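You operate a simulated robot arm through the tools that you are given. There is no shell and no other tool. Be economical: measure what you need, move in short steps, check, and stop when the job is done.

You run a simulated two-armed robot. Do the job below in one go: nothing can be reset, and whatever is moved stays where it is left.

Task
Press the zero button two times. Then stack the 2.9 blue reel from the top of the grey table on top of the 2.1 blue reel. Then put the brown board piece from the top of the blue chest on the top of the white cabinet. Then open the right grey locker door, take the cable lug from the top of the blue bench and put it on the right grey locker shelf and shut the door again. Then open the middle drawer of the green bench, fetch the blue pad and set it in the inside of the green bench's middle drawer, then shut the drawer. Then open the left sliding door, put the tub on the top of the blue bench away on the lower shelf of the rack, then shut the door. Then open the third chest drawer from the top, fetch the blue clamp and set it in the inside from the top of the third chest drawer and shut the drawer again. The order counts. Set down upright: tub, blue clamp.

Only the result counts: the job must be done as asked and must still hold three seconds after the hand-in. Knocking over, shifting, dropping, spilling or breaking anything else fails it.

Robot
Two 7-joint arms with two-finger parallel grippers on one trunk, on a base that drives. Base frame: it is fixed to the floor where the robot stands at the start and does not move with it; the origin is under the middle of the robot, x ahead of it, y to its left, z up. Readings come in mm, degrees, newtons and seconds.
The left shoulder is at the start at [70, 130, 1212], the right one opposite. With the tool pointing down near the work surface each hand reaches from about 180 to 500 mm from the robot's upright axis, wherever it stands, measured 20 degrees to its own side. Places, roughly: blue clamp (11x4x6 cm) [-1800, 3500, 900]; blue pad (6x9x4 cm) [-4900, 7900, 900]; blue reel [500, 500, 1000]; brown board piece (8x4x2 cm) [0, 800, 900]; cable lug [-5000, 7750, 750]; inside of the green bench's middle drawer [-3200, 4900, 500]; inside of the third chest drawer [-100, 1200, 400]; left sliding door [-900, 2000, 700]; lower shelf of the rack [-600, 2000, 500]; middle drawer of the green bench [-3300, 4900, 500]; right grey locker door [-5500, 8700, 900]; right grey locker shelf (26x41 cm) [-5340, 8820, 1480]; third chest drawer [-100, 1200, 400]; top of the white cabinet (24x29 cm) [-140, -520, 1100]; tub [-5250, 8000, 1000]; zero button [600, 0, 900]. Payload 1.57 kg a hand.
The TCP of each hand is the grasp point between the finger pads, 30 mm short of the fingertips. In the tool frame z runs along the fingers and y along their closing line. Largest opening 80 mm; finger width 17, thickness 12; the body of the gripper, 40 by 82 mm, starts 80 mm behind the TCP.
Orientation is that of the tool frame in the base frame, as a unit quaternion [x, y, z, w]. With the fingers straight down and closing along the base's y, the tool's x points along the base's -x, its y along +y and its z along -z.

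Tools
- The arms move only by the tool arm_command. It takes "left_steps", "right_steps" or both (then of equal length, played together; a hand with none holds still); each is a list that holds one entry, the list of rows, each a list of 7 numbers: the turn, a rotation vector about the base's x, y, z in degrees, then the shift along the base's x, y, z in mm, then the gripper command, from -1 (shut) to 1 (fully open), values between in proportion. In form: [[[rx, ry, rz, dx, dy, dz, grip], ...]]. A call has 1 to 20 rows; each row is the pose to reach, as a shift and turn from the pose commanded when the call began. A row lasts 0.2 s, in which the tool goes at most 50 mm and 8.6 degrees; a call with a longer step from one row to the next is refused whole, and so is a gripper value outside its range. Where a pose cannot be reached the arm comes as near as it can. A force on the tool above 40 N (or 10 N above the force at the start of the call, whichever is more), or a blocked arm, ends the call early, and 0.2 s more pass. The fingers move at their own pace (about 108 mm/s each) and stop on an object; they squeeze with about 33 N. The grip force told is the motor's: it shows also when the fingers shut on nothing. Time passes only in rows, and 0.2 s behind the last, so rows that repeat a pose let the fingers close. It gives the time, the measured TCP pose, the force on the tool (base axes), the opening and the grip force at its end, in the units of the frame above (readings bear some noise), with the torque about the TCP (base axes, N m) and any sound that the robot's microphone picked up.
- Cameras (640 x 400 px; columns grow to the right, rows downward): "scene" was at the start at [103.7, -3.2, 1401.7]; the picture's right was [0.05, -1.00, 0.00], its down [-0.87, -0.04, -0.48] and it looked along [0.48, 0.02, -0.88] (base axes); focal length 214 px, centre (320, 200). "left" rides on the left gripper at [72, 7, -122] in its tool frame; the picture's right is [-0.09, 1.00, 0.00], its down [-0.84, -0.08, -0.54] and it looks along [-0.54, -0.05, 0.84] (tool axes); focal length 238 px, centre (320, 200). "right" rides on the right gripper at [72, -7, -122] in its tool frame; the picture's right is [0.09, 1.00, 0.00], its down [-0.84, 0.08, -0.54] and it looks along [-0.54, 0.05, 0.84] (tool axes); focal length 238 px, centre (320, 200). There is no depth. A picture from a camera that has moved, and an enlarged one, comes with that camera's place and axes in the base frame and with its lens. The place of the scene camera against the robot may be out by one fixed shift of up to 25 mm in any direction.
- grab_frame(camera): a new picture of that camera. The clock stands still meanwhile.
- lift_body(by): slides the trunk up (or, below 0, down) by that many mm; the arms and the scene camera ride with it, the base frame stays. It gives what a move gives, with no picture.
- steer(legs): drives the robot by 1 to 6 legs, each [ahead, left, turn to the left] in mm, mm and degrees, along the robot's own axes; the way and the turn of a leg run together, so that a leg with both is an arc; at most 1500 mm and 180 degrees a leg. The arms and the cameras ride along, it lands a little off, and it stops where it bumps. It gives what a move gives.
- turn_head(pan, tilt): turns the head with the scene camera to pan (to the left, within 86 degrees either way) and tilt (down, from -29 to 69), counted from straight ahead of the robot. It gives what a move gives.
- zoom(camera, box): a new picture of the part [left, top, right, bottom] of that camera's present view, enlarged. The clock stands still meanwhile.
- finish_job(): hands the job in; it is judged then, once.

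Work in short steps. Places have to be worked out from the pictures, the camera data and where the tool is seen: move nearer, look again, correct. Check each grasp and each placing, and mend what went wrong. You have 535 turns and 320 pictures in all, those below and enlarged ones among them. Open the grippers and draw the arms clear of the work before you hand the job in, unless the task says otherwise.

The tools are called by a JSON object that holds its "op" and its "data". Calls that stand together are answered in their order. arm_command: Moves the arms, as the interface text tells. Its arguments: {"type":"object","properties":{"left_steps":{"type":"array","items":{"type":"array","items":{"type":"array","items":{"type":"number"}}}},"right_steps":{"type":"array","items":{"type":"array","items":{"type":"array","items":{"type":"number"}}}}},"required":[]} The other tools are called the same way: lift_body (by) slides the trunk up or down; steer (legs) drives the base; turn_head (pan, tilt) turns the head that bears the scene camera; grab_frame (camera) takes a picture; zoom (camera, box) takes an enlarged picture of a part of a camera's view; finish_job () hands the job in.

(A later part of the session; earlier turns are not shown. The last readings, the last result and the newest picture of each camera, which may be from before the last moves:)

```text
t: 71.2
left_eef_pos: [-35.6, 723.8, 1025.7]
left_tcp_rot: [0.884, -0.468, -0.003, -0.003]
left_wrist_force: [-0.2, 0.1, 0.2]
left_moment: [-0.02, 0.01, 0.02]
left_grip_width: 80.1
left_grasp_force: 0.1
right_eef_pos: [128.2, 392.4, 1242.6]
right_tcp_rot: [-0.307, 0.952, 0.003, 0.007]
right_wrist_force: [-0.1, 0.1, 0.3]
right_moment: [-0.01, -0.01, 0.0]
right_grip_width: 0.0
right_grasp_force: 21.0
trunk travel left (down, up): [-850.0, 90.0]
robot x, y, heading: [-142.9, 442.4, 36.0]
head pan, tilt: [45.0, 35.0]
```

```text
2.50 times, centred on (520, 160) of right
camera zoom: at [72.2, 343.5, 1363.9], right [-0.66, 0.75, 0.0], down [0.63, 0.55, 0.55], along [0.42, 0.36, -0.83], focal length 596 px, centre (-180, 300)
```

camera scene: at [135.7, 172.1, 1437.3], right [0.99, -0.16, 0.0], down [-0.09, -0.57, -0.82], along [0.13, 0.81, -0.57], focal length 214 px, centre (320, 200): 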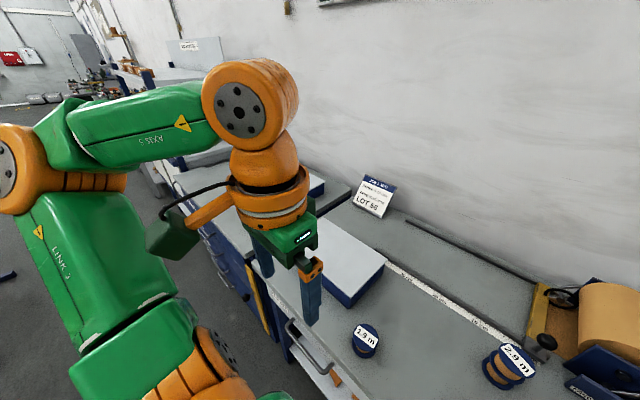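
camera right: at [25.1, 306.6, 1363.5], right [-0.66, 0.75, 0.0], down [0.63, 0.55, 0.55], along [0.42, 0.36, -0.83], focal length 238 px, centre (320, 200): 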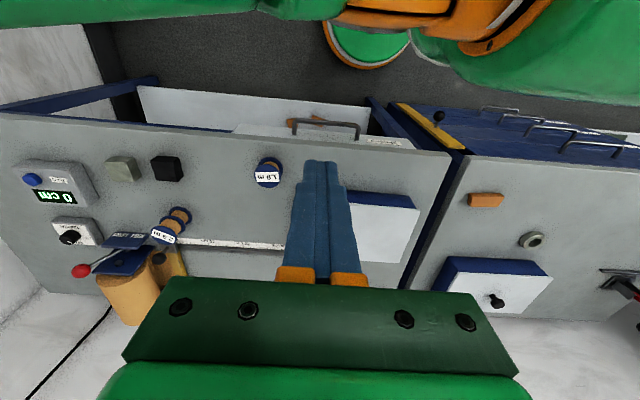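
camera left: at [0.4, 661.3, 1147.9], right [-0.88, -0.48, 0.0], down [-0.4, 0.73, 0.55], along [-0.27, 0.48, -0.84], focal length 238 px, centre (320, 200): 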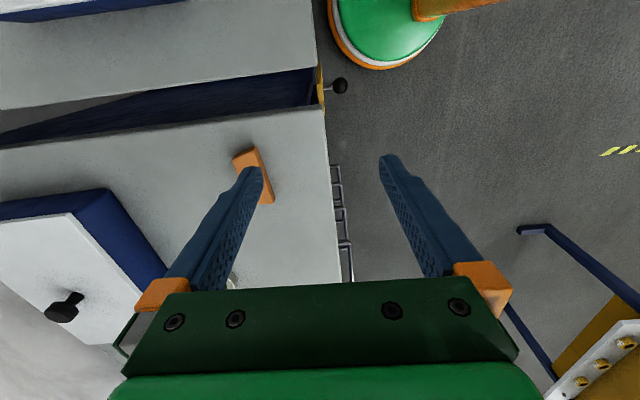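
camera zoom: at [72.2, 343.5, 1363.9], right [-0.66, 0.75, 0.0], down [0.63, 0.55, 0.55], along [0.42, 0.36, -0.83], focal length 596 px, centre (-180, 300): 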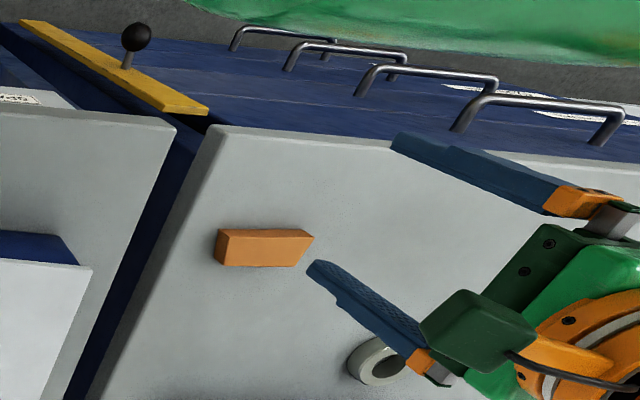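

The board's long side is at about 135°, so the closing line should be at 225°, i.e. 15° more. I turn and move over it at z about 960.

{"op": "arm_command", "data": {"left_steps": [[[0, 0, 5, 12, 30, 0, 1], [0, 0, 10, 24, 60, 0, 1], [0, 0, 15, 33, 85, -20, 1], [0, 0, 15, 41, 108, -40, 1], [0, 0, 15, 41, 108, -65, 1], [0, 0, 15, 41, 108, -65, 1]]]}}

{"op": "grab_frame", "data": {"camera": "left"}}

```text
t: 72.6
left_eef_pos: [4.2, 832.9, 962.7]
left_tcp_rot: [0.937, -0.35, -0.005, -0.002]
left_wrist_force: [0.2, 0.2, 1.4]
left_moment: [-0.01, -0.01, 0.0]
left_grip_width: 79.8
left_grasp_force: 0.1
right_eef_pos: [127.4, 390.7, 1243.6]
right_tcp_rot: [-0.307, 0.952, 0.002, 0.008]
right_wrist_force: [-0.2, -0.4, -0.5]
right_moment: [-0.01, -0.02, 0.01]
right_grip_width: 0.0
right_grasp_force: 21.1
trunk travel left (down, up): [-850.0, 90.0]
robot x, y, heading: [-141.3, 443.3, 36.1]
head pan, tilt: [45.0, 35.0]
```

```text
260 pictures are left
camera left: at [56.1, 780.8, 1083.1], right [-0.72, -0.69, 0.0], down [-0.58, 0.6, 0.55], along [-0.38, 0.4, -0.83], focal length 238 px, centre (320, 200)
```

left: 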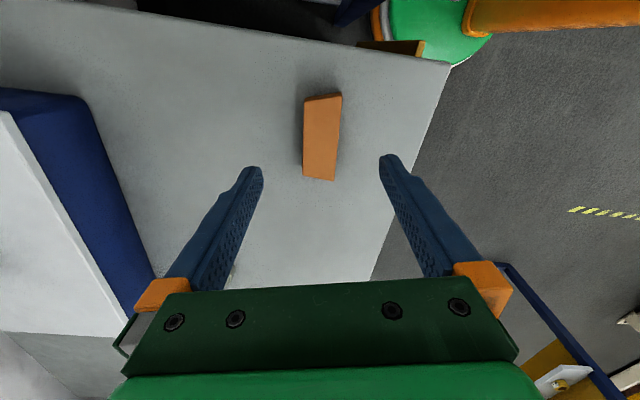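

The board lies centred and lined up below the hand. I descend in stages to TCP z about 905.

{"op": "arm_command", "data": {"left_steps": [[[0, 0, 0, 1, -1, -20, 1], [0, 0, 0, 1, -1, -40, 1], [0, 0, 0, 1, -1, -55, 1], [0, 0, 0, 1, -1, -55, 1]]]}}

{"op": "grab_frame", "data": {"camera": "left"}}

```text
t: 73.6
left_eef_pos: [5.2, 831.7, 907.3]
left_tcp_rot: [0.937, -0.351, -0.005, -0.003]
left_wrist_force: [-0.3, -0.5, -0.3]
left_moment: [0.02, 0.03, 0.04]
left_grip_width: 79.9
left_grasp_force: 0.0
right_eef_pos: [127.7, 392.0, 1242.9]
right_tcp_rot: [-0.307, 0.952, 0.003, 0.006]
right_wrist_force: [0.1, 0.3, 0.3]
right_moment: [0.0, 0.02, -0.01]
right_grip_width: 0.0
right_grasp_force: 21.4
trunk travel left (down, up): [-850.0, 90.0]
robot x, y, heading: [-145.5, 439.5, 36.0]
head pan, tilt: [45.0, 35.0]
```

```text
259 pictures are left
camera left: at [56.7, 779.0, 1027.9], right [-0.72, -0.69, 0.0], down [-0.58, 0.6, 0.55], along [-0.38, 0.4, -0.84], focal length 238 px, centre (320, 200)
```

left: 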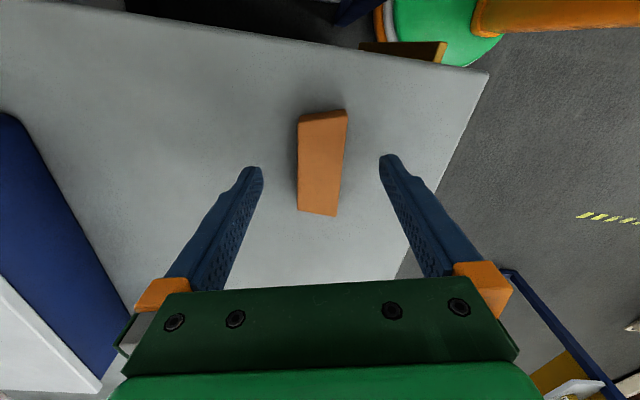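

The two heights suggest the chest top is at about z 840 and the board centre near [0, 837]. I shift and come down slowly, feeling for the surface.

{"op": "arm_command", "data": {"left_steps": [[[0, 0, 0, -3, 3, -10, 1], [0, 0, 0, -5, 5, -20, 1], [0, 0, 0, -5, 5, -26, 1], [0, 0, 0, -5, 5, -30, 1], [0, 0, 0, -5, 5, -30, 1]]]}}

{"op": "grab_frame", "data": {"camera": "left"}}

```text
t: 74.8
left_eef_pos: [-5.6, 833.5, 890.1]
left_tcp_rot: [0.937, -0.35, -0.005, -0.005]
left_wrist_force: [5.9, 4.6, 29.1]
left_moment: [-0.92, 0.47, 0.21]
left_grip_width: 73.5
left_grasp_force: 0.1
left hand out of reach, approached as far as the arm can: row 2, 3, 4, 5
right_eef_pos: [129.9, 387.2, 1241.7]
right_tcp_rot: [-0.307, 0.952, 0.003, 0.006]
right_wrist_force: [0.1, -0.2, 0.7]
right_moment: [0.01, -0.03, 0.02]
right_grip_width: 0.1
right_grasp_force: 20.8
trunk travel left (down, up): [-850.0, 90.0]
robot x, y, heading: [-145.9, 442.7, 36.2]
head pan, tilt: [45.0, 35.0]
```

```text
258 pictures are left
camera left: at [46.3, 781.1, 1010.9], right [-0.72, -0.69, -0.01], down [-0.58, 0.6, 0.55], along [-0.38, 0.4, -0.83], focal length 238 px, centre (320, 200)
```

left: 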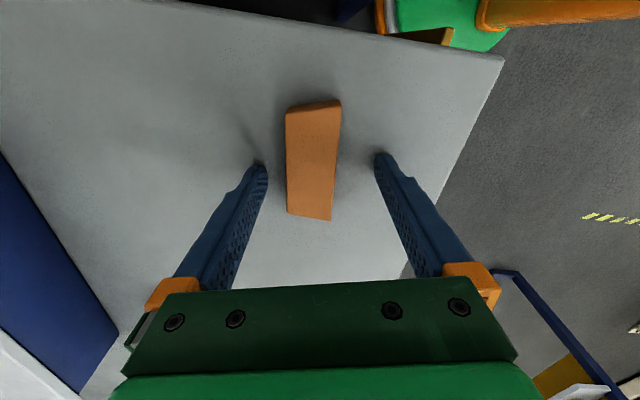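

The fingertips touch the surface, so the chest top is at about z 860. I ease up and shift back 8 mm along the board, then read the pose.

{"op": "arm_command", "data": {"left_steps": [[[0, 0, 0, 0, 0, 6, 1], [0, 0, 0, 4, -4, 8, 1], [0, 0, 0, 6, -6, 8, 1], [0, 0, 0, 6, -6, 8, 1]]]}}

```text
t: 75.8
left_eef_pos: [-1.5, 830.2, 896.1]
left_tcp_rot: [0.937, -0.351, -0.005, -0.002]
left_wrist_force: [0.0, -0.4, -0.2]
left_moment: [0.0, -0.03, 0.0]
left_grip_width: 79.7
left_grasp_force: 0.0
right_eef_pos: [127.5, 393.4, 1243.4]
right_tcp_rot: [-0.307, 0.952, 0.001, 0.006]
right_wrist_force: [-0.1, 0.4, -0.7]
right_moment: [0.0, -0.03, 0.0]
right_grip_width: 0.1
right_grasp_force: 21.1
trunk travel left (down, up): [-850.0, 90.0]
robot x, y, heading: [-147.4, 441.4, 36.0]
head pan, tilt: [45.0, 35.0]
```

Free of the surface at z 896. I lower 3 mm and close on the board.

{"op": "arm_command", "data": {"left_steps": [[[0, 0, 0, 0, 0, -3, 1], [0, 0, 0, 0, 0, -3, 0.3], [0, 0, 0, 0, 0, -3, 0], [0, 0, 0, 0, 0, -3, -0.3], [0, 0, 0, 0, 0, -3, -1], [0, 0, 0, 0, 0, -3, -1], [0, 0, 0, 0, 0, 0, -1]]]}}

{"op": "grab_frame", "data": {"camera": "left"}}

```text
t: 77.4
left_eef_pos: [1.1, 829.8, 896.2]
left_tcp_rot: [0.937, -0.35, -0.005, -0.002]
left_wrist_force: [-0.3, -0.2, -1.1]
left_moment: [0.0, 0.0, 0.0]
left_grip_width: 30.7
left_grasp_force: 33.1
right_eef_pos: [128.0, 392.3, 1244.4]
right_tcp_rot: [-0.308, 0.951, 0.003, 0.007]
right_wrist_force: [0.5, -0.6, 0.2]
right_moment: [-0.01, -0.03, 0.0]
right_grip_width: 0.2
right_grasp_force: 21.4
trunk travel left (down, up): [-850.0, 90.0]
robot x, y, heading: [-149.3, 445.0, 35.8]
head pan, tilt: [45.0, 35.0]
```

```text
257 pictures are left
camera left: at [51.0, 777.9, 1017.2], right [-0.72, -0.69, 0.0], down [-0.58, 0.6, 0.55], along [-0.38, 0.4, -0.83], focal length 238 px, centre (320, 200)
```

left: 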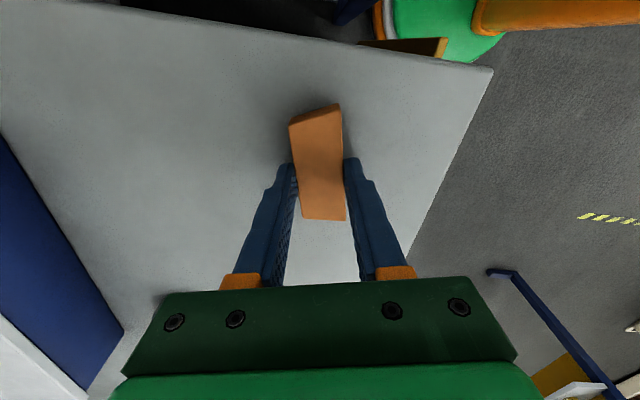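

The board is held at 31 mm opening. I lift it and draw it in toward the body.

{"op": "arm_command", "data": {"left_steps": [[[0, 0, 0, 0, 0, 30, -1], [0, 0, 0, 0, 0, 75, -1], [0, 0, 0, 0, 0, 120, -1], [0, 0, 0, -20, -20, 160, -1], [0, 0, 0, -45, -45, 190, -1], [0, 0, 0, -70, -70, 220, -1], [0, 0, 0, -95, -95, 250, -1], [0, 0, 0, -110, -110, 290, -1], [0, 0, 0, -120, -120, 330, -1], [0, 0, 0, -120, -120, 330, -1]]]}}

{"op": "grab_frame", "data": {"camera": "left"}}

```text
t: 79.6
left_eef_pos: [-120.7, 711.8, 1227.2]
left_tcp_rot: [0.937, -0.35, -0.005, -0.002]
left_wrist_force: [0.1, -0.1, 0.0]
left_moment: [0.0, -0.02, -0.01]
left_grip_width: 30.3
left_grasp_force: 32.9
right_eef_pos: [127.7, 392.0, 1242.7]
right_tcp_rot: [-0.307, 0.952, 0.002, 0.006]
right_wrist_force: [0.2, 0.3, 0.0]
right_moment: [-0.02, 0.0, 0.0]
right_grip_width: 0.0
right_grasp_force: 21.5
trunk travel left (down, up): [-850.0, 90.0]
robot x, y, heading: [-145.3, 442.1, 35.9]
head pan, tilt: [45.0, 35.0]
```

```text
256 pictures are left
camera left: at [-69.6, 659.6, 1348.5], right [-0.72, -0.69, 0.0], down [-0.58, 0.6, 0.55], along [-0.38, 0.4, -0.84], focal length 238 px, centre (320, 200)
```

left: 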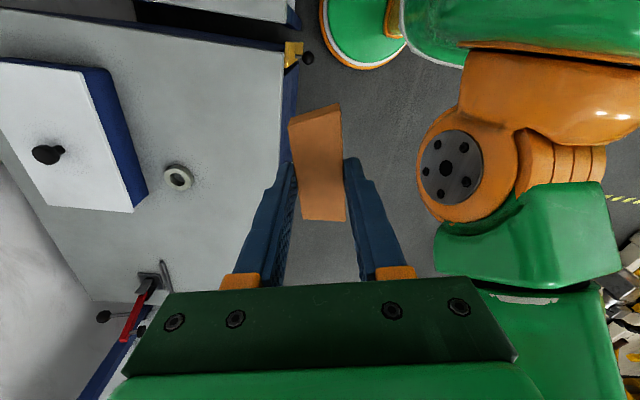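

The board is secure. I back off 250 mm and turn 90° right to face the white cabinet.

{"op": "steer", "data": {"legs": [[-250, 0, 0], [0, 0, -90]]}}

{"op": "turn_head", "data": {"pan": 0, "tilt": 40}}

{"op": "grab_frame", "data": {"camera": "scene"}}

```text
t: 85.2
left_eef_pos: [-75.3, 268.6, 1227.4]
left_tcp_rot: [-0.412, 0.911, 0.001, 0.005]
left_wrist_force: [0.4, -0.1, -0.4]
left_moment: [0.01, 0.05, 0.0]
left_grip_width: 30.2
left_grasp_force: 33.6
right_eef_pos: [-397.0, 21.2, 1243.3]
right_tcp_rot: [0.459, 0.888, -0.003, 0.006]
right_wrist_force: [-0.4, 0.8, -0.3]
right_moment: [0.0, 0.01, -0.02]
right_grip_width: 0.2
right_grasp_force: 21.4
trunk travel left (down, up): [-850.0, 90.0]
robot x, y, heading: [-347.4, 292.3, -54.4]
head pan, tilt: [45.0, 35.0]
```

```text
t: 86.4
left_eef_pos: [-75.4, 268.9, 1226.3]
left_tcp_rot: [-0.412, 0.911, 0.001, 0.005]
left_wrist_force: [-0.1, -0.4, -1.3]
left_moment: [0.02, -0.01, 0.01]
left_grip_width: 30.5
left_grasp_force: 33.0
right_eef_pos: [-395.7, 21.1, 1243.9]
right_tcp_rot: [0.459, 0.888, -0.003, 0.007]
right_wrist_force: [-0.9, -0.6, 0.0]
right_moment: [-0.05, 0.01, -0.02]
right_grip_width: 0.0
right_grasp_force: 20.8
trunk travel left (down, up): [-850.0, 90.0]
robot x, y, heading: [-344.3, 297.5, -54.6]
head pan, tilt: [0.0, 40.0]
```

```text
255 pictures are left
camera scene: at [-279.2, 178.2, 1429.8], right [-0.81, -0.58, 0.0], down [-0.37, 0.52, -0.77], along [0.45, -0.62, -0.64], focal length 214 px, centre (320, 200)
```

scene: 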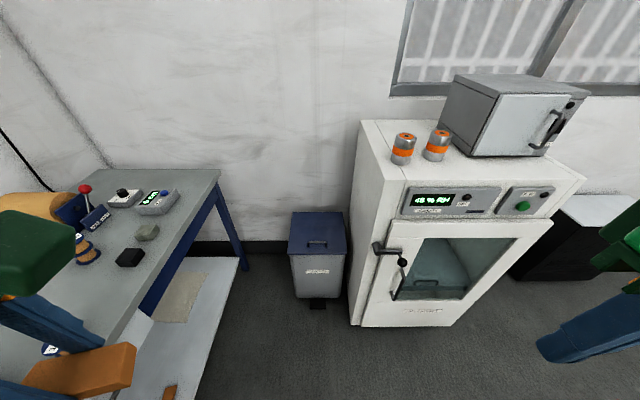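

The cabinet carries two cans and a grey box. I drive nearer and to the right so its free left area comes before the left hand.

{"op": "arm_command", "data": {"left_steps": [[[0, 0, 0, 0, 0, 40, -1], [0, 0, 0, 0, 0, 80, -1], [0, 0, 0, 0, 0, 80, -1]]]}}

{"op": "steer", "data": {"legs": [[250, -308, 0]]}}

{"op": "grab_frame", "data": {"camera": "scene"}}

{"op": "grab_frame", "data": {"camera": "right"}}

```text
t: 87.2
left_eef_pos: [-76.0, 264.5, 1292.3]
left_tcp_rot: [-0.411, 0.912, 0.001, 0.005]
left_wrist_force: [-0.3, 0.8, -0.1]
left_moment: [0.03, 0.03, -0.03]
left_grip_width: 30.1
left_grasp_force: 33.1
left hand out of reach, approached as far as the arm can: row 2, 3
right_eef_pos: [-395.5, 21.3, 1244.0]
right_tcp_rot: [0.459, 0.888, -0.003, 0.007]
right_wrist_force: [-0.3, -0.3, 0.3]
right_moment: [-0.01, -0.01, 0.01]
right_grip_width: 0.0
right_grasp_force: 21.4
trunk travel left (down, up): [-850.0, 90.0]
robot x, y, heading: [-345.7, 290.0, -54.9]
head pan, tilt: [0.0, 40.0]
```

```text
t: 89.6
left_eef_pos: [-183.5, -115.4, 1292.3]
left_tcp_rot: [-0.41, 0.912, 0.0, 0.004]
left_wrist_force: [-0.2, -0.7, 0.0]
left_moment: [-0.02, 0.03, -0.03]
left_grip_width: 30.4
left_grasp_force: 33.3
right_eef_pos: [-504.6, -358.4, 1244.3]
right_tcp_rot: [0.459, 0.888, -0.005, 0.007]
right_wrist_force: [1.5, 0.9, 0.0]
right_moment: [-0.03, 0.0, 0.02]
right_grip_width: 0.1
right_grasp_force: 21.0
trunk travel left (down, up): [-850.0, 90.0]
robot x, y, heading: [-454.1, -90.2, -54.6]
head pan, tilt: [0.0, 40.0]
```

```text
254 pictures are left
camera scene: at [-386.3, -201.8, 1429.9], right [-0.81, -0.58, 0.0], down [-0.37, 0.52, -0.77], along [0.44, -0.63, -0.64], focal length 214 px, centre (320, 200)
```

scene: 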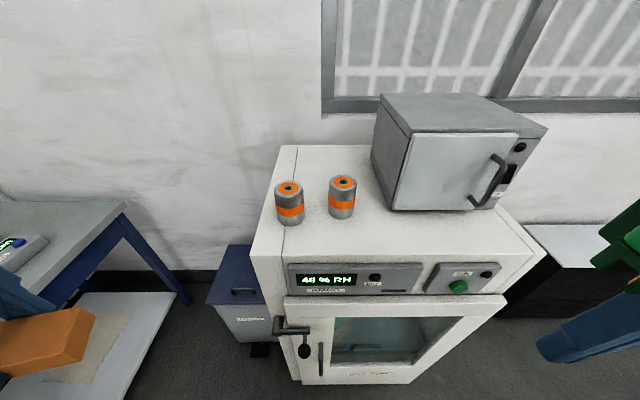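

```text
253 pictures are left
camera right: at [-552.6, -301.6, 1364.4], right [0.76, 0.65, 0.0], down [0.54, -0.63, 0.56], along [0.36, -0.42, -0.83], focal length 238 px, centre (320, 200)
```

right: 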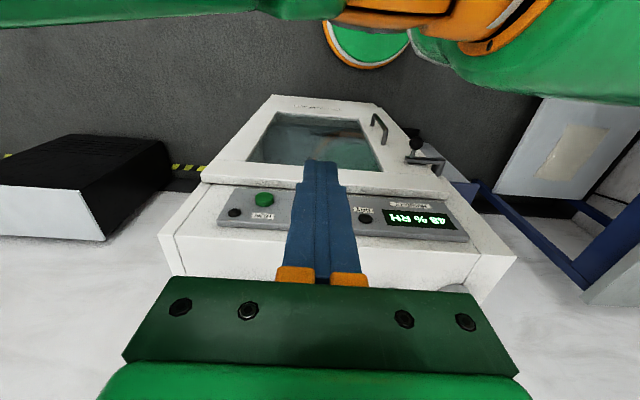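

Free space lies between the cans and the front edge, around [-238, -455]. I drive 60 mm ahead and 165 mm right so it lies in front of the left arm.

{"op": "steer", "data": {"legs": [[60, -165, 0]]}}

{"op": "turn_head", "data": {"pan": 20, "tilt": 55}}

{"op": "grab_frame", "data": {"camera": "scene"}}

{"op": "grab_frame", "data": {"camera": "left"}}

```text
t: 91.1
left_eef_pos: [-279.6, -257.1, 1292.1]
left_tcp_rot: [-0.412, 0.911, 0.0, 0.002]
left_wrist_force: [0.3, 0.4, -0.1]
left_moment: [-0.03, 0.01, -0.01]
left_grip_width: 30.5
left_grasp_force: 32.9
right_eef_pos: [-600.1, -499.5, 1244.4]
right_tcp_rot: [0.459, 0.889, -0.005, 0.007]
right_wrist_force: [1.0, 1.0, 0.2]
right_moment: [-0.01, 0.03, -0.01]
right_grip_width: 0.2
right_grasp_force: 21.4
trunk travel left (down, up): [-850.0, 90.0]
robot x, y, heading: [-550.1, -233.3, -54.3]
head pan, tilt: [0.0, 40.0]
```

```text
t: 92.0
left_eef_pos: [-283.0, -261.3, 1292.2]
left_tcp_rot: [-0.412, 0.911, 0.001, 0.004]
left_wrist_force: [0.7, 0.0, 0.0]
left_moment: [-0.02, 0.03, -0.01]
left_grip_width: 30.6
left_grasp_force: 33.5
right_eef_pos: [-601.5, -504.5, 1242.7]
right_tcp_rot: [0.459, 0.888, -0.004, 0.007]
right_wrist_force: [1.1, -0.3, -0.3]
right_moment: [0.01, -0.01, -0.02]
right_grip_width: 0.0
right_grasp_force: 21.4
trunk travel left (down, up): [-850.0, 90.0]
robot x, y, heading: [-547.4, -234.8, -54.5]
head pan, tilt: [20.0, 55.0]
```

```text
252 pictures are left
camera scene: at [-474.9, -319.3, 1409.1], right [-0.57, -0.82, 0.0], down [-0.67, 0.46, -0.57], along [0.47, -0.32, -0.82], focal length 214 px, centre (320, 200)
```

scene: 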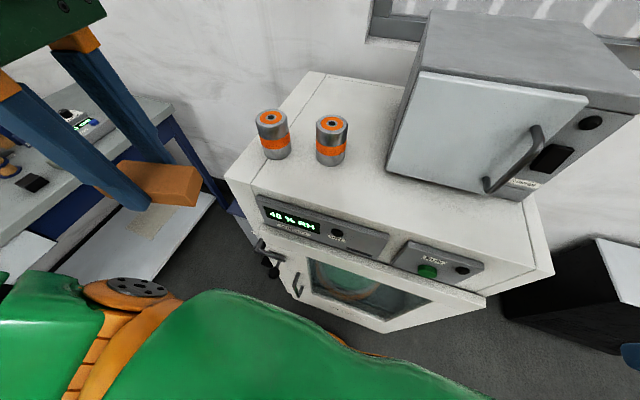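

```text
251 pictures are left
camera left: at [-335.0, -310.0, 1413.5], right [-0.69, 0.73, 0.0], down [0.61, 0.57, 0.55], along [0.4, 0.38, -0.84], focal length 238 px, centre (320, 200)
```

left: 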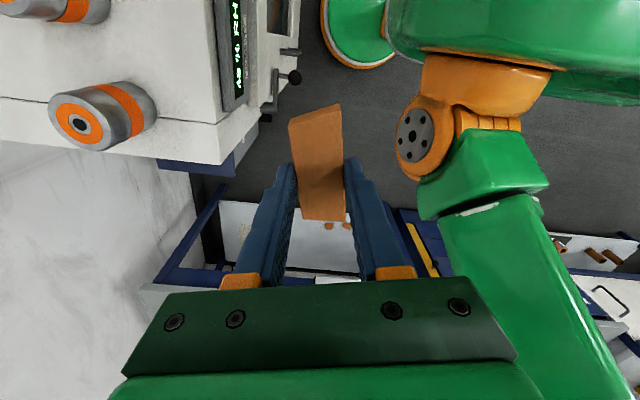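

Triangulation puts the cabinet top at about z 1068, with the cans at [-99, -451] and [-189, -540]. The clear spot for the board is about [-186, -438]; I bring the hand above it.

{"op": "arm_command", "data": {"left_steps": [[[0, 0, 0, 16, -30, 0, -1], [0, 0, 0, 32, -60, 0, -1], [0, 0, 0, 48, -90, 0, -1], [0, 0, 0, 64, -120, -10, -1], [0, 0, 0, 80, -150, -30, -1], [0, 0, 0, 97, -177, -60, -1], [0, 0, 0, 97, -177, -100, -1], [0, 0, 0, 97, -177, -120, -1], [0, 0, 0, 97, -177, -120, -1]]]}}

{"op": "grab_frame", "data": {"camera": "scene"}}

{"op": "grab_frame", "data": {"camera": "left"}}

```text
t: 94.0
left_eef_pos: [-183.4, -438.1, 1173.3]
left_tcp_rot: [-0.411, 0.911, 0.002, 0.004]
left_wrist_force: [-0.4, -0.5, -1.0]
left_moment: [0.0, -0.03, -0.01]
left_grip_width: 30.5
left_grasp_force: 32.8
left hand out of reach, approached as far as the arm can: row 3, 4, 5, 6
right_eef_pos: [-601.9, -502.1, 1243.8]
right_tcp_rot: [0.458, 0.889, -0.003, 0.007]
right_wrist_force: [-0.5, -0.2, 0.5]
right_moment: [0.01, 0.0, -0.01]
right_grip_width: 0.1
right_grasp_force: 21.1
trunk travel left (down, up): [-850.0, 90.0]
robot x, y, heading: [-554.5, -228.1, -54.4]
head pan, tilt: [20.0, 55.0]
```

```text
250 pictures are left
camera scene: at [-474.4, -319.0, 1409.1], right [-0.57, -0.82, 0.0], down [-0.68, 0.46, -0.57], along [0.47, -0.32, -0.82], focal length 214 px, centre (320, 200)
```

scene: 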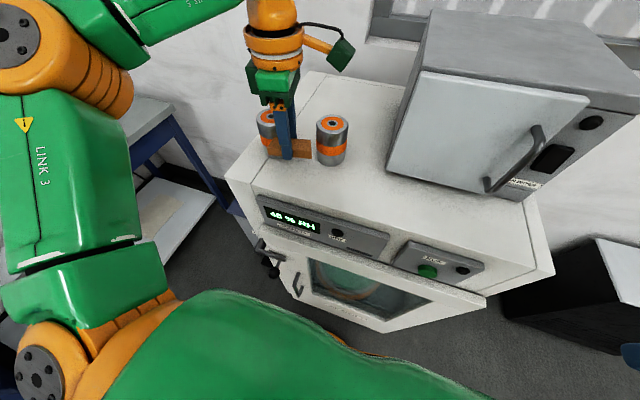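

```text
249 pictures are left
camera left: at [-236.9, -487.5, 1293.2], right [-0.69, 0.73, 0.0], down [0.61, 0.57, 0.55], along [0.4, 0.38, -0.84], focal length 238 px, centre (320, 200)
```

left: 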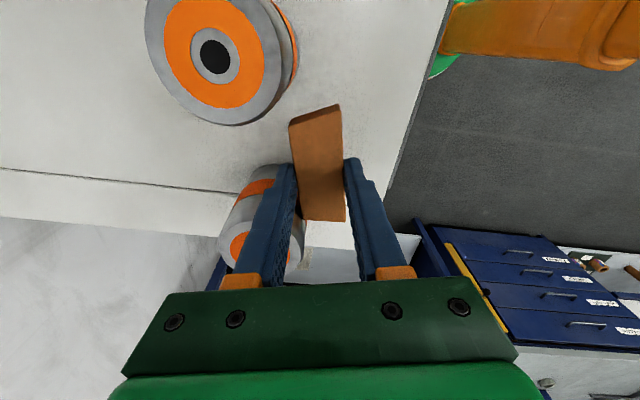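

Clearances to both cans look fine. I shift 8 mm toward the front edge and lower in stages.

{"op": "arm_command", "data": {"left_steps": [[[0, 0, 0, -5, 6, -15, -1], [0, 0, 0, -5, 6, -30, -1], [0, 0, 0, -5, 6, -45, -1], [0, 0, 0, -5, 6, -55, -1], [0, 0, 0, -5, 6, -55, -1]]]}}

{"op": "grab_frame", "data": {"camera": "left"}}

{"op": "zoom", "data": {"camera": "scene", "box": [200, 60, 400, 220]}}

```text
t: 94.9
left_eef_pos: [-189.9, -430.2, 1129.9]
left_tcp_rot: [-0.413, 0.911, -0.008, 0.006]
left_wrist_force: [-0.3, 3.7, 17.9]
left_moment: [0.38, 0.21, -0.08]
left_grip_width: 30.3
left_grasp_force: 33.1
right_eef_pos: [-604.9, -500.6, 1244.6]
right_tcp_rot: [0.459, 0.889, -0.005, 0.009]
right_wrist_force: [0.3, 0.4, 0.1]
right_moment: [-0.02, 0.01, -0.02]
right_grip_width: 0.0
right_grasp_force: 21.2
trunk travel left (down, up): [-850.0, 90.0]
robot x, y, heading: [-554.1, -228.3, -54.5]
head pan, tilt: [20.0, 55.0]
stopped in row 4 (left hand): the force on the tool passed its limit at 58 N (the readings are from after the stop); the commanded pose is now the measured one
```

```text
248 pictures are left
camera left: at [-244.4, -478.0, 1251.6], right [-0.69, 0.73, -0.02], down [0.6, 0.58, 0.55], along [0.41, 0.36, -0.84], focal length 238 px, centre (320, 200)
```

left: 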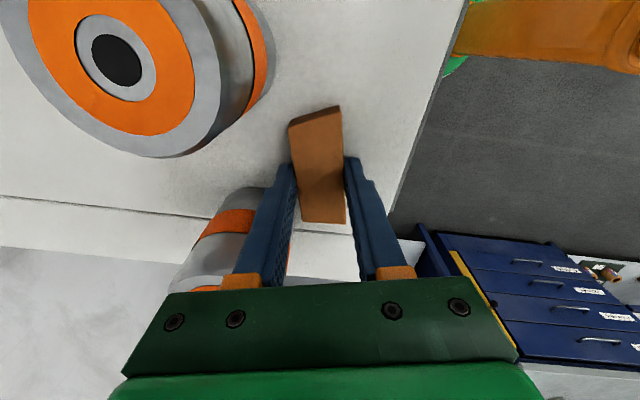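

```text
2.50 times, centred on (300, 140) of scene
camera zoom: at [-477.9, -315.5, 1409.7], right [-0.57, -0.82, 0.0], down [-0.67, 0.46, -0.58], along [0.48, -0.33, -0.82], focal length 536 px, centre (370, 350)
```

zoom: 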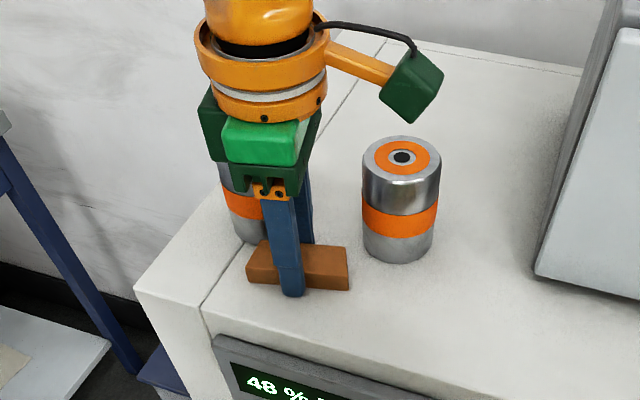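

Contact at TCP z 1130, so the top is at z 1097. I lift 8 mm, move 10 mm inward for margin, and set the board down gently.

{"op": "arm_command", "data": {"left_steps": [[[0, 0, 0, 0, 0, 8, -1], [0, 0, 0, 0, -6, 8, -1], [0, 0, 0, -1, -13, 8, -1], [0, 0, 0, -1, -13, 4, -1], [0, 0, 0, -1, -13, 2, -1], [0, 0, 0, -1, -13, 0, -1], [0, 0, 0, -1, -13, 0, -1]]]}}

{"op": "zoom", "data": {"camera": "scene", "box": [200, 60, 400, 220]}}

```text
t: 96.6
left_eef_pos: [-188.1, -447.4, 1130.8]
left_tcp_rot: [-0.412, 0.911, -0.012, 0.006]
left_wrist_force: [4.2, -0.8, 16.0]
left_moment: [0.39, -0.06, -0.06]
left_grip_width: 30.5
left_grasp_force: 32.8
right_eef_pos: [-603.6, -501.8, 1243.4]
right_tcp_rot: [0.459, 0.889, -0.004, 0.008]
right_wrist_force: [0.3, -0.5, -0.4]
right_moment: [0.04, 0.04, 0.01]
right_grip_width: 0.0
right_grasp_force: 21.1
trunk travel left (down, up): [-850.0, 90.0]
robot x, y, heading: [-553.8, -228.4, -54.5]
head pan, tilt: [20.0, 55.0]
stopped in row 7 (left hand): the force on the tool passed its limit at 42 N (the readings are from after the stop); the commanded pose is now the measured one
```

```text
2.50 times, centred on (300, 140) of scene
camera zoom: at [-475.4, -317.5, 1409.0], right [-0.57, -0.82, 0.0], down [-0.68, 0.46, -0.57], along [0.47, -0.33, -0.82], focal length 536 px, centre (370, 350)
```

zoom: 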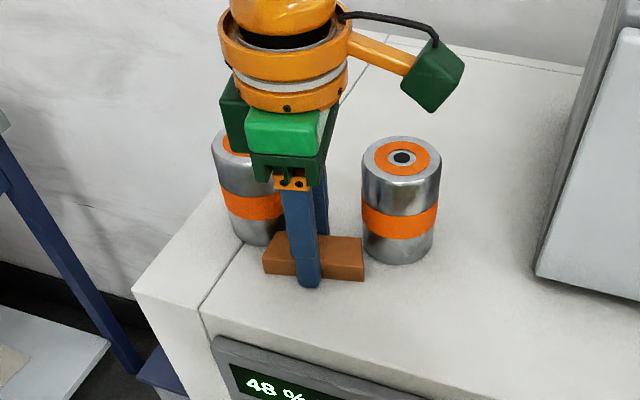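

The board is down between and in front of the cans. I ease off 1 mm, open just slightly, and rise straight up.

{"op": "arm_command", "data": {"left_steps": [[[0, 0, 0, 0, 0, 1, -1], [0, 0, 0, 0, 0, 1, -0.1], [0, 0, 0, 0, 0, 1, 0.1], [0, 0, 0, 0, 0, 1, 0.1], [0, 0, 0, 0, 0, 20, 0.1], [0, 0, 0, 0, 0, 50, 0.1], [0, 0, 0, 0, 0, 90, 0.1], [0, 0, 0, -5, 10, 130, 0.1], [0, 0, 0, -25, 40, 140, 0.1], [0, 0, 0, -50, 75, 145, 0.1], [0, 0, 0, -70, 110, 145, 0.1], [0, 0, 0, -70, 110, 145, 0.1]]]}}

{"op": "grab_frame", "data": {"camera": "scene"}}

```text
t: 99.2
left_eef_pos: [-258.4, -338.5, 1273.4]
left_tcp_rot: [-0.413, 0.911, -0.009, 0.004]
left_wrist_force: [0.3, -0.5, 0.3]
left_moment: [0.02, 0.04, 0.0]
left_grip_width: 44.1
left_grasp_force: 0.0
left hand out of reach, approached as far as the arm can: row 7, 8, 9
right_eef_pos: [-601.0, -504.8, 1242.1]
right_tcp_rot: [0.459, 0.889, -0.003, 0.006]
right_wrist_force: [0.0, -0.1, 0.2]
right_moment: [0.0, 0.0, 0.0]
right_grip_width: 0.0
right_grasp_force: 21.1
trunk travel left (down, up): [-850.0, 90.0]
robot x, y, heading: [-549.1, -229.5, -54.3]
head pan, tilt: [20.0, 55.0]
```

```text
245 pictures are left
camera scene: at [-473.8, -319.2, 1409.0], right [-0.57, -0.82, 0.0], down [-0.68, 0.46, -0.57], along [0.47, -0.32, -0.82], focal length 214 px, centre (320, 200)
```

scene: 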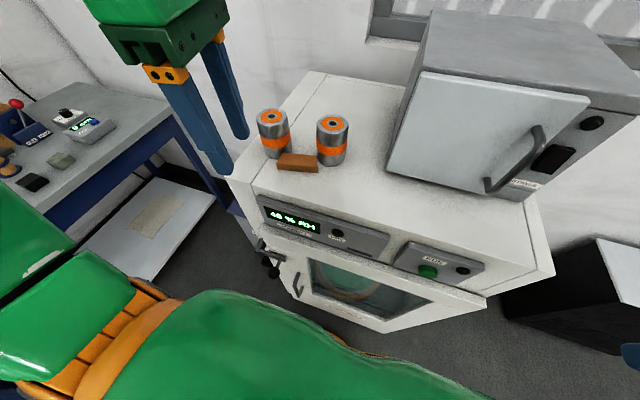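

The board is on the cabinet and the cans are untouched. I back away, tuck the left hand to its normal turn, and turn around to look down the room.

{"op": "steer", "data": {"legs": [[-350, 0, 0], [0, 0, 178]]}}

{"op": "arm_command", "data": {"left_steps": [[[0, 0, -8.4, 0, 0, 0, 0.1], [0, 0, -16.8, 0, 0, 0, 0.1], [0, 0, -25.2, 0, 0, 0, 0.1], [0, 0, -33.6, 0, 0, 0, 0.1], [0, 0, -42, 0, 0, 0, 0.1], [0, 0, -50.4, 0, 0, 0, 0.1], [0, 0, -58.8, 0, 0, 0, 0.1], [0, 0, -67.2, 0, 0, 0, 0.1], [0, 0, -75.6, 0, 0, 0, 0.1], [0, 0, -84, 0, 0, 0, 0.1], [0, 0, -92.4, 0, 0, 0, 0.1], [0, 0, -100.8, 0, 0, 0, 0.1]]]}}

{"op": "turn_head", "data": {"pan": 0, "tilt": 15}}

{"op": "grab_frame", "data": {"camera": "scene"}}

```text
t: 108.7
left_eef_pos: [-1043.0, 179.2, 1274.0]
left_tcp_rot: [0.922, 0.386, -0.004, -0.009]
left_wrist_force: [0.2, 0.0, 0.0]
left_moment: [-0.02, -0.02, 0.0]
left_grip_width: 43.8
left_grasp_force: 0.1
right_eef_pos: [-689.6, 324.6, 1243.1]
right_tcp_rot: [0.875, -0.484, -0.006, -0.004]
right_wrist_force: [0.9, 0.9, 0.3]
right_moment: [0.0, 0.01, -0.02]
right_grip_width: 0.0
right_grasp_force: 20.9
trunk travel left (down, up): [-850.0, 90.0]
robot x, y, heading: [-758.7, 51.8, 122.2]
head pan, tilt: [20.0, 55.0]
```

```text
t: 111.3
left_eef_pos: [-1043.4, 178.7, 1273.3]
left_tcp_rot: [0.885, -0.466, 0.004, -0.009]
left_wrist_force: [0.0, -1.0, 0.1]
left_moment: [0.02, -0.01, 0.02]
left_grip_width: 44.0
left_grasp_force: 0.1
right_eef_pos: [-688.9, 324.2, 1242.7]
right_tcp_rot: [0.875, -0.484, -0.007, -0.004]
right_wrist_force: [-0.1, 0.0, -0.5]
right_moment: [0.0, 0.0, -0.01]
right_grip_width: 0.1
right_grasp_force: 21.2
trunk travel left (down, up): [-850.0, 90.0]
robot x, y, heading: [-758.0, 56.4, 122.4]
head pan, tilt: [20.0, 55.0]
```

```text
t: 112.3
left_eef_pos: [-1044.0, 178.1, 1272.7]
left_tcp_rot: [0.885, -0.465, 0.004, -0.01]
left_wrist_force: [-0.2, 0.2, 0.3]
left_moment: [-0.03, -0.01, 0.01]
left_grip_width: 44.1
left_grasp_force: 0.0
right_eef_pos: [-690.7, 324.1, 1243.9]
right_tcp_rot: [0.875, -0.484, -0.007, -0.004]
right_wrist_force: [0.4, -0.5, -0.4]
right_moment: [-0.02, 0.03, 0.04]
right_grip_width: 0.0
right_grasp_force: 21.5
trunk travel left (down, up): [-850.0, 90.0]
robot x, y, heading: [-752.9, 55.3, 122.2]
head pan, tilt: [0.0, 15.0]
```

```text
244 pictures are left
camera scene: at [-844.8, 170.4, 1469.2], right [0.85, 0.53, 0.0], down [0.14, -0.22, -0.97], along [-0.52, 0.82, -0.26], focal length 214 px, centre (320, 200)
```

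scene: 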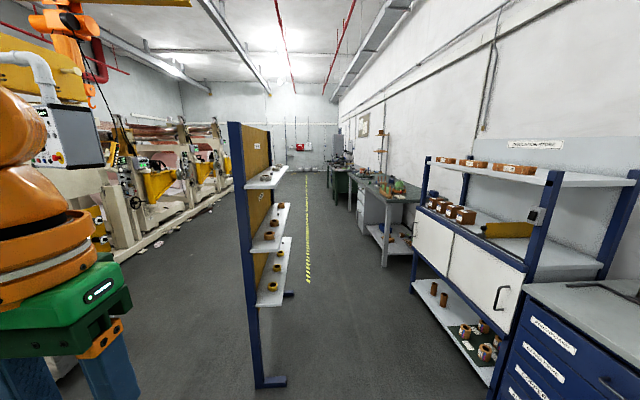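

The lane ahead is clear between the middle stand and the rack. I shift 350 mm right into the lane centre and drive 3 m along it.

{"op": "steer", "data": {"legs": [[0, -354, 3.5], [1500, 0, 0], [1300, 0, 0]]}}

{"op": "grab_frame", "data": {"camera": "scene"}}

```text
t: 127.8
left_eef_pos: [-2388.4, 2641.7, 1274.2]
left_tcp_rot: [0.899, -0.438, 0.002, -0.01]
left_wrist_force: [-0.2, -0.7, 0.6]
left_moment: [-0.02, 0.02, -0.02]
left_grip_width: 43.9
left_grasp_force: 0.1
right_eef_pos: [-2045.3, 2808.8, 1243.8]
right_tcp_rot: [0.889, -0.458, -0.007, -0.004]
right_wrist_force: [0.3, 0.2, -1.0]
right_moment: [-0.01, 0.0, -0.01]
right_grip_width: 0.0
right_grasp_force: 21.4
trunk travel left (down, up): [-850.0, 90.0]
robot x, y, heading: [-2092.9, 2534.8, 125.4]
head pan, tilt: [0.0, 15.0]
```

```text
243 pictures are left
camera scene: at [-2191.1, 2646.9, 1469.4], right [0.81, 0.58, 0.0], down [0.15, -0.21, -0.97], along [-0.56, 0.79, -0.26], focal length 214 px, centre (320, 200)
```

scene: 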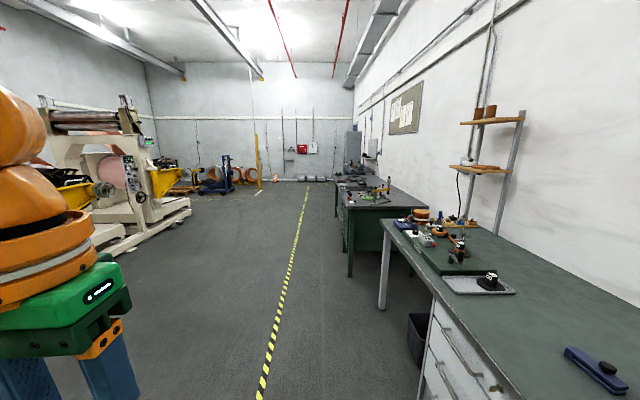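

The lane is clear with the blue clamp on the table at right. I drive on 4.5 m while easing a bit to the left.

{"op": "steer", "data": {"legs": [[1500, 120, 0], [1500, 0, 0], [1500, 0, 0]]}}

{"op": "turn_head", "data": {"pan": -20, "tilt": 20}}

{"op": "grab_frame", "data": {"camera": "scene"}}

```text
refused: leg 1 is longer than a leg can be; nothing moved
```

```text
t: 128.7
left_eef_pos: [-2389.2, 2643.4, 1273.7]
left_tcp_rot: [0.899, -0.438, 0.003, -0.01]
left_wrist_force: [0.3, -0.5, -0.5]
left_moment: [0.01, 0.01, -0.04]
left_grip_width: 44.1
left_grasp_force: 0.1
right_eef_pos: [-2046.2, 2809.3, 1243.0]
right_tcp_rot: [0.889, -0.457, -0.007, -0.003]
right_wrist_force: [0.9, 0.5, -0.1]
right_moment: [-0.01, 0.0, 0.0]
right_grip_width: 0.0
right_grasp_force: 21.6
trunk travel left (down, up): [-850.0, 90.0]
robot x, y, heading: [-2094.4, 2536.9, 126.0]
head pan, tilt: [-20.0, 20.0]
```

```text
242 pictures are left
camera scene: at [-2162.4, 2661.5, 1461.2], right [0.96, 0.27, 0.0], down [0.09, -0.33, -0.94], along [-0.25, 0.9, -0.34], focal length 214 px, centre (320, 200)
```

scene: 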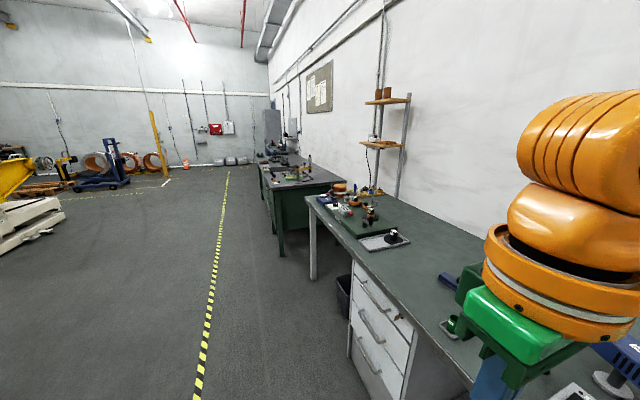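

The diagonal leg was slightly too long; I split it.

{"op": "steer", "data": {"legs": [[1400, 120, 0], [1500, 0, 0], [1400, 0, 0]]}}

{"op": "grab_frame", "data": {"camera": "scene"}}

```text
t: 149.4
left_eef_pos: [-4963.9, 6134.9, 1273.0]
left_tcp_rot: [0.891, -0.453, 0.003, -0.01]
left_wrist_force: [-0.3, -0.7, 0.1]
left_moment: [-0.02, 0.03, 0.01]
left_grip_width: 44.0
left_grasp_force: 0.0
right_eef_pos: [-4615.1, 6291.7, 1243.1]
right_tcp_rot: [0.881, -0.473, -0.008, -0.003]
right_wrist_force: [-0.4, -0.3, 0.3]
right_moment: [0.01, -0.03, -0.02]
right_grip_width: 0.0
right_grasp_force: 21.3
trunk travel left (down, up): [-850.0, 90.0]
robot x, y, heading: [-4676.3, 6018.7, 123.7]
head pan, tilt: [-20.0, 20.0]
```

```text
241 pictures are left
camera scene: at [-4736.0, 6146.0, 1461.3], right [0.97, 0.24, 0.0], down [0.08, -0.33, -0.94], along [-0.22, 0.91, -0.34], focal length 214 px, centre (320, 200)
```

scene: 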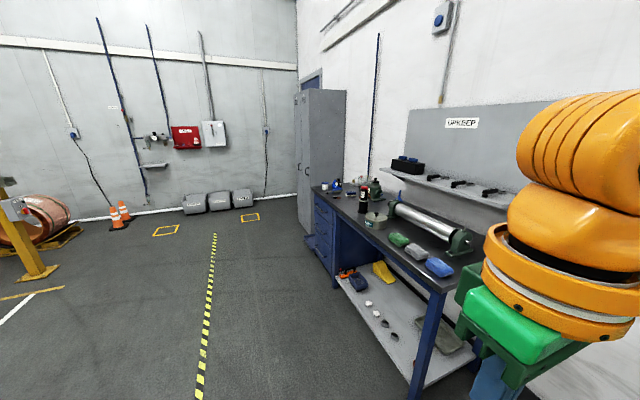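

The blue bench and grey locker are ahead on the right. I drive 1400 mm on and turn right to face the bench.

{"op": "steer", "data": {"legs": [[1450, 40, 0], [0, 0, -88]]}}

{"op": "turn_head", "data": {"pan": 0, "tilt": 25}}

{"op": "grab_frame", "data": {"camera": "scene"}}

```text
t: 160.3
left_eef_pos: [-5409.8, 7479.8, 1273.4]
left_tcp_rot: [-0.334, 0.942, -0.009, 0.005]
left_wrist_force: [0.1, -0.4, 0.3]
left_moment: [0.01, 0.0, 0.01]
left_grip_width: 43.9
left_grasp_force: 0.0
right_eef_pos: [-5237.0, 7138.7, 1242.7]
right_tcp_rot: [-0.314, 0.949, 0.002, 0.007]
right_wrist_force: [0.4, -0.6, 0.6]
right_moment: [-0.01, 0.01, 0.02]
right_grip_width: 0.0
right_grasp_force: 21.7
trunk travel left (down, up): [-850.0, 90.0]
robot x, y, heading: [-5508.9, 7184.2, 36.7]
head pan, tilt: [-20.0, 20.0]
```

```text
t: 161.1
left_eef_pos: [-5409.0, 7481.0, 1274.6]
left_tcp_rot: [-0.335, 0.942, -0.01, 0.004]
left_wrist_force: [-0.5, -1.0, 0.1]
left_moment: [-0.01, 0.02, 0.02]
left_grip_width: 43.7
left_grasp_force: 0.0
right_eef_pos: [-5236.9, 7138.9, 1243.2]
right_tcp_rot: [-0.314, 0.95, 0.002, 0.008]
right_wrist_force: [0.3, -0.5, 0.2]
right_moment: [-0.02, 0.03, -0.02]
right_grip_width: 0.0
right_grasp_force: 21.1
trunk travel left (down, up): [-850.0, 90.0]
robot x, y, heading: [-5512.1, 7185.2, 36.9]
head pan, tilt: [0.0, 25.0]
```

```text
240 pictures are left
camera scene: at [-5407.9, 7263.2, 1453.1], right [0.6, -0.8, 0.0], down [-0.34, -0.25, -0.91], along [0.73, 0.54, -0.42], focal length 214 px, centre (320, 200)
```

scene: 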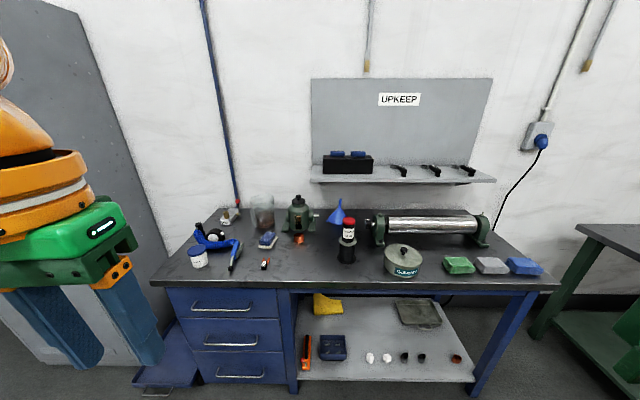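

I zoom to identify the cable lug and the tub.

{"op": "zoom", "data": {"camera": "scene", "box": [170, 180, 370, 300]}}

{"op": "zoom", "data": {"camera": "scene", "box": [350, 200, 560, 300]}}

```text
3.20 times, centred on (270, 240) of scene
camera zoom: at [-5407.9, 7263.2, 1453.1], right [0.6, -0.8, 0.0], down [-0.34, -0.25, -0.91], along [0.73, 0.54, -0.42], focal length 686 px, centre (480, 72)
```

zoom: 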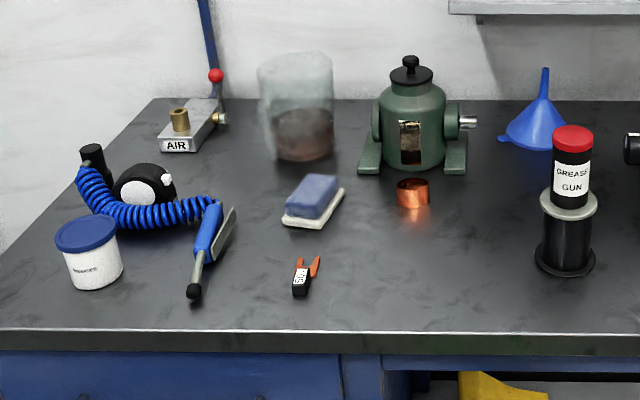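

```text
3.05 times, centred on (455, 250) of scene
camera zoom: at [-5407.9, 7263.2, 1453.1], right [0.6, -0.8, 0.0], down [-0.34, -0.25, -0.91], along [0.73, 0.54, -0.42], focal length 654 px, centre (-91, 48)
```

zoom: 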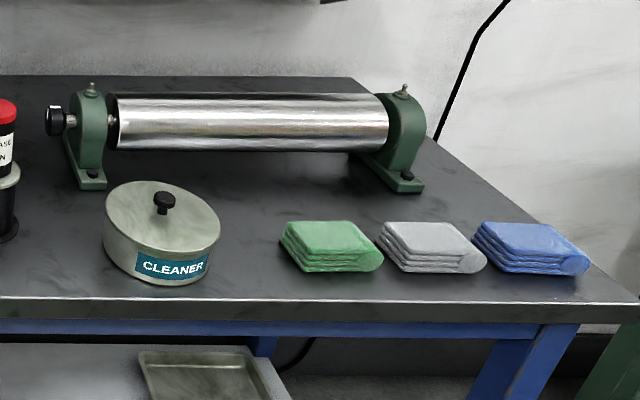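

The lug seems to be the small black and orange piece near [-5010, 7820], the tub is the white pot with blue lid, and the blue pad is at the right end. First comes the locker door, so I slide left to face the locker.

{"op": "steer", "data": {"legs": [[0, 1200, -1]]}}

{"op": "turn_head", "data": {"pan": 0, "tilt": 10}}

{"op": "grab_frame", "data": {"camera": "scene"}}

```text
t: 167.2
left_eef_pos: [-6118.0, 8438.9, 1274.3]
left_tcp_rot: [-0.331, 0.944, -0.009, 0.004]
left_wrist_force: [0.1, 0.0, 0.5]
left_moment: [0.04, -0.01, -0.01]
left_grip_width: 44.2
left_grasp_force: 0.0
right_eef_pos: [-5947.7, 8097.6, 1243.3]
right_tcp_rot: [-0.309, 0.951, 0.004, 0.008]
right_wrist_force: [-0.1, -0.1, -0.3]
right_moment: [-0.02, 0.02, 0.0]
right_grip_width: 0.0
right_grasp_force: 21.1
trunk travel left (down, up): [-850.0, 90.0]
robot x, y, heading: [-6221.3, 8145.7, 36.4]
head pan, tilt: [0.0, 25.0]
```

```text
t: 167.9
left_eef_pos: [-6118.1, 8441.5, 1272.8]
left_tcp_rot: [-0.33, 0.944, -0.01, 0.004]
left_wrist_force: [-1.2, 0.6, 0.2]
left_moment: [0.01, 0.0, 0.02]
left_grip_width: 44.0
left_grasp_force: 0.0
right_eef_pos: [-5948.8, 8097.0, 1243.0]
right_tcp_rot: [-0.31, 0.951, 0.002, 0.007]
right_wrist_force: [-0.9, 0.0, 0.6]
right_moment: [0.01, -0.01, -0.02]
right_grip_width: 0.0
right_grasp_force: 21.1
trunk travel left (down, up): [-850.0, 90.0]
robot x, y, heading: [-6220.6, 8148.1, 36.0]
head pan, tilt: [0.0, 10.0]
```

```text
237 pictures are left
camera scene: at [-6117.3, 8224.1, 1477.4], right [0.59, -0.81, 0.0], down [-0.14, -0.1, -0.98], along [0.79, 0.58, -0.17], focal length 214 px, centre (320, 200)
```

scene: 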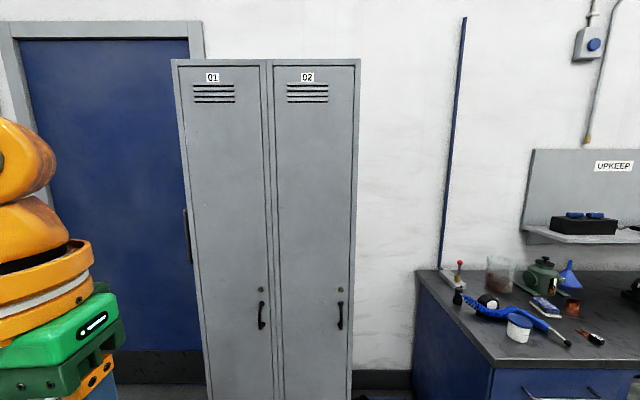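

Door 02 is the right one, with its bar handle on its right edge near [-5456, 8611, 880], so it hinges in the middle. I drive nearer and a bit right, and lower the trunk so the left hand can point forward at the handle.

{"op": "steer", "data": {"legs": [[250, -180, 0]]}}

{"op": "lift_body", "data": {"by": -200}}

{"op": "turn_head", "data": {"pan": 5, "tilt": 25}}

{"op": "grab_frame", "data": {"camera": "scene"}}

```text
t: 170.0
left_eef_pos: [-5812.5, 8439.5, 1273.0]
left_tcp_rot: [-0.33, 0.944, -0.01, 0.005]
left_wrist_force: [-0.4, 0.2, -0.9]
left_moment: [0.02, -0.02, 0.02]
left_grip_width: 43.8
left_grasp_force: 0.0
right_eef_pos: [-5641.9, 8098.5, 1244.3]
right_tcp_rot: [-0.309, 0.951, 0.002, 0.008]
right_wrist_force: [-0.1, 0.2, -0.4]
right_moment: [0.0, -0.01, 0.01]
right_grip_width: 0.1
right_grasp_force: 21.5
trunk travel left (down, up): [-850.0, 90.0]
robot x, y, heading: [-5909.1, 8146.9, 36.3]
head pan, tilt: [0.0, 10.0]
```

```text
t: 172.2
left_eef_pos: [-5809.0, 8440.8, 1073.2]
left_tcp_rot: [-0.329, 0.944, -0.01, 0.004]
left_wrist_force: [-0.3, -0.4, 0.5]
left_moment: [0.0, 0.0, -0.01]
left_grip_width: 44.2
left_grasp_force: 0.0
right_eef_pos: [-5638.8, 8097.5, 1044.1]
right_tcp_rot: [-0.309, 0.951, 0.002, 0.008]
right_wrist_force: [-0.5, 0.7, -0.1]
right_moment: [-0.01, 0.01, -0.02]
right_grip_width: 0.0
right_grasp_force: 21.6
trunk travel left (down, up): [-650.0, 290.0]
robot x, y, heading: [-5914.5, 8152.2, 35.9]
head pan, tilt: [0.0, 10.0]
```

```text
t: 173.0
left_eef_pos: [-5808.4, 8441.1, 1074.1]
left_tcp_rot: [-0.329, 0.944, -0.01, 0.004]
left_wrist_force: [0.3, -0.2, -0.6]
left_moment: [-0.03, 0.04, 0.01]
left_grip_width: 44.2
left_grasp_force: 0.0
right_eef_pos: [-5639.6, 8100.2, 1043.8]
right_tcp_rot: [-0.308, 0.951, 0.002, 0.008]
right_wrist_force: [0.2, -0.7, 0.8]
right_moment: [0.0, 0.02, 0.01]
right_grip_width: 0.0
right_grasp_force: 21.5
trunk travel left (down, up): [-650.0, 290.0]
robot x, y, heading: [-5914.2, 8146.9, 36.1]
head pan, tilt: [5.0, 25.0]
```

```text
236 pictures are left
camera scene: at [-5814.3, 8230.3, 1253.2], right [0.66, -0.75, 0.0], down [-0.32, -0.28, -0.91], along [0.68, 0.6, -0.42], focal length 214 px, centre (320, 200)
```

scene: 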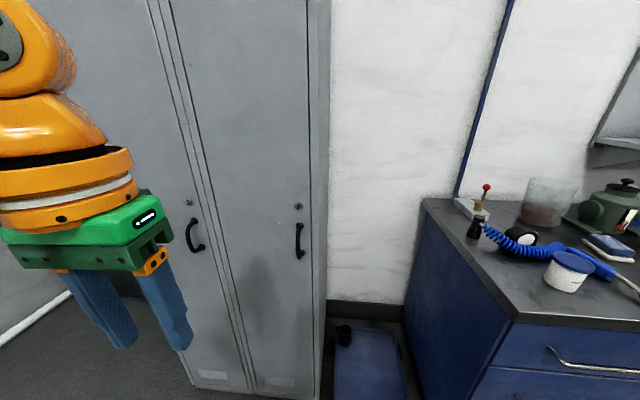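

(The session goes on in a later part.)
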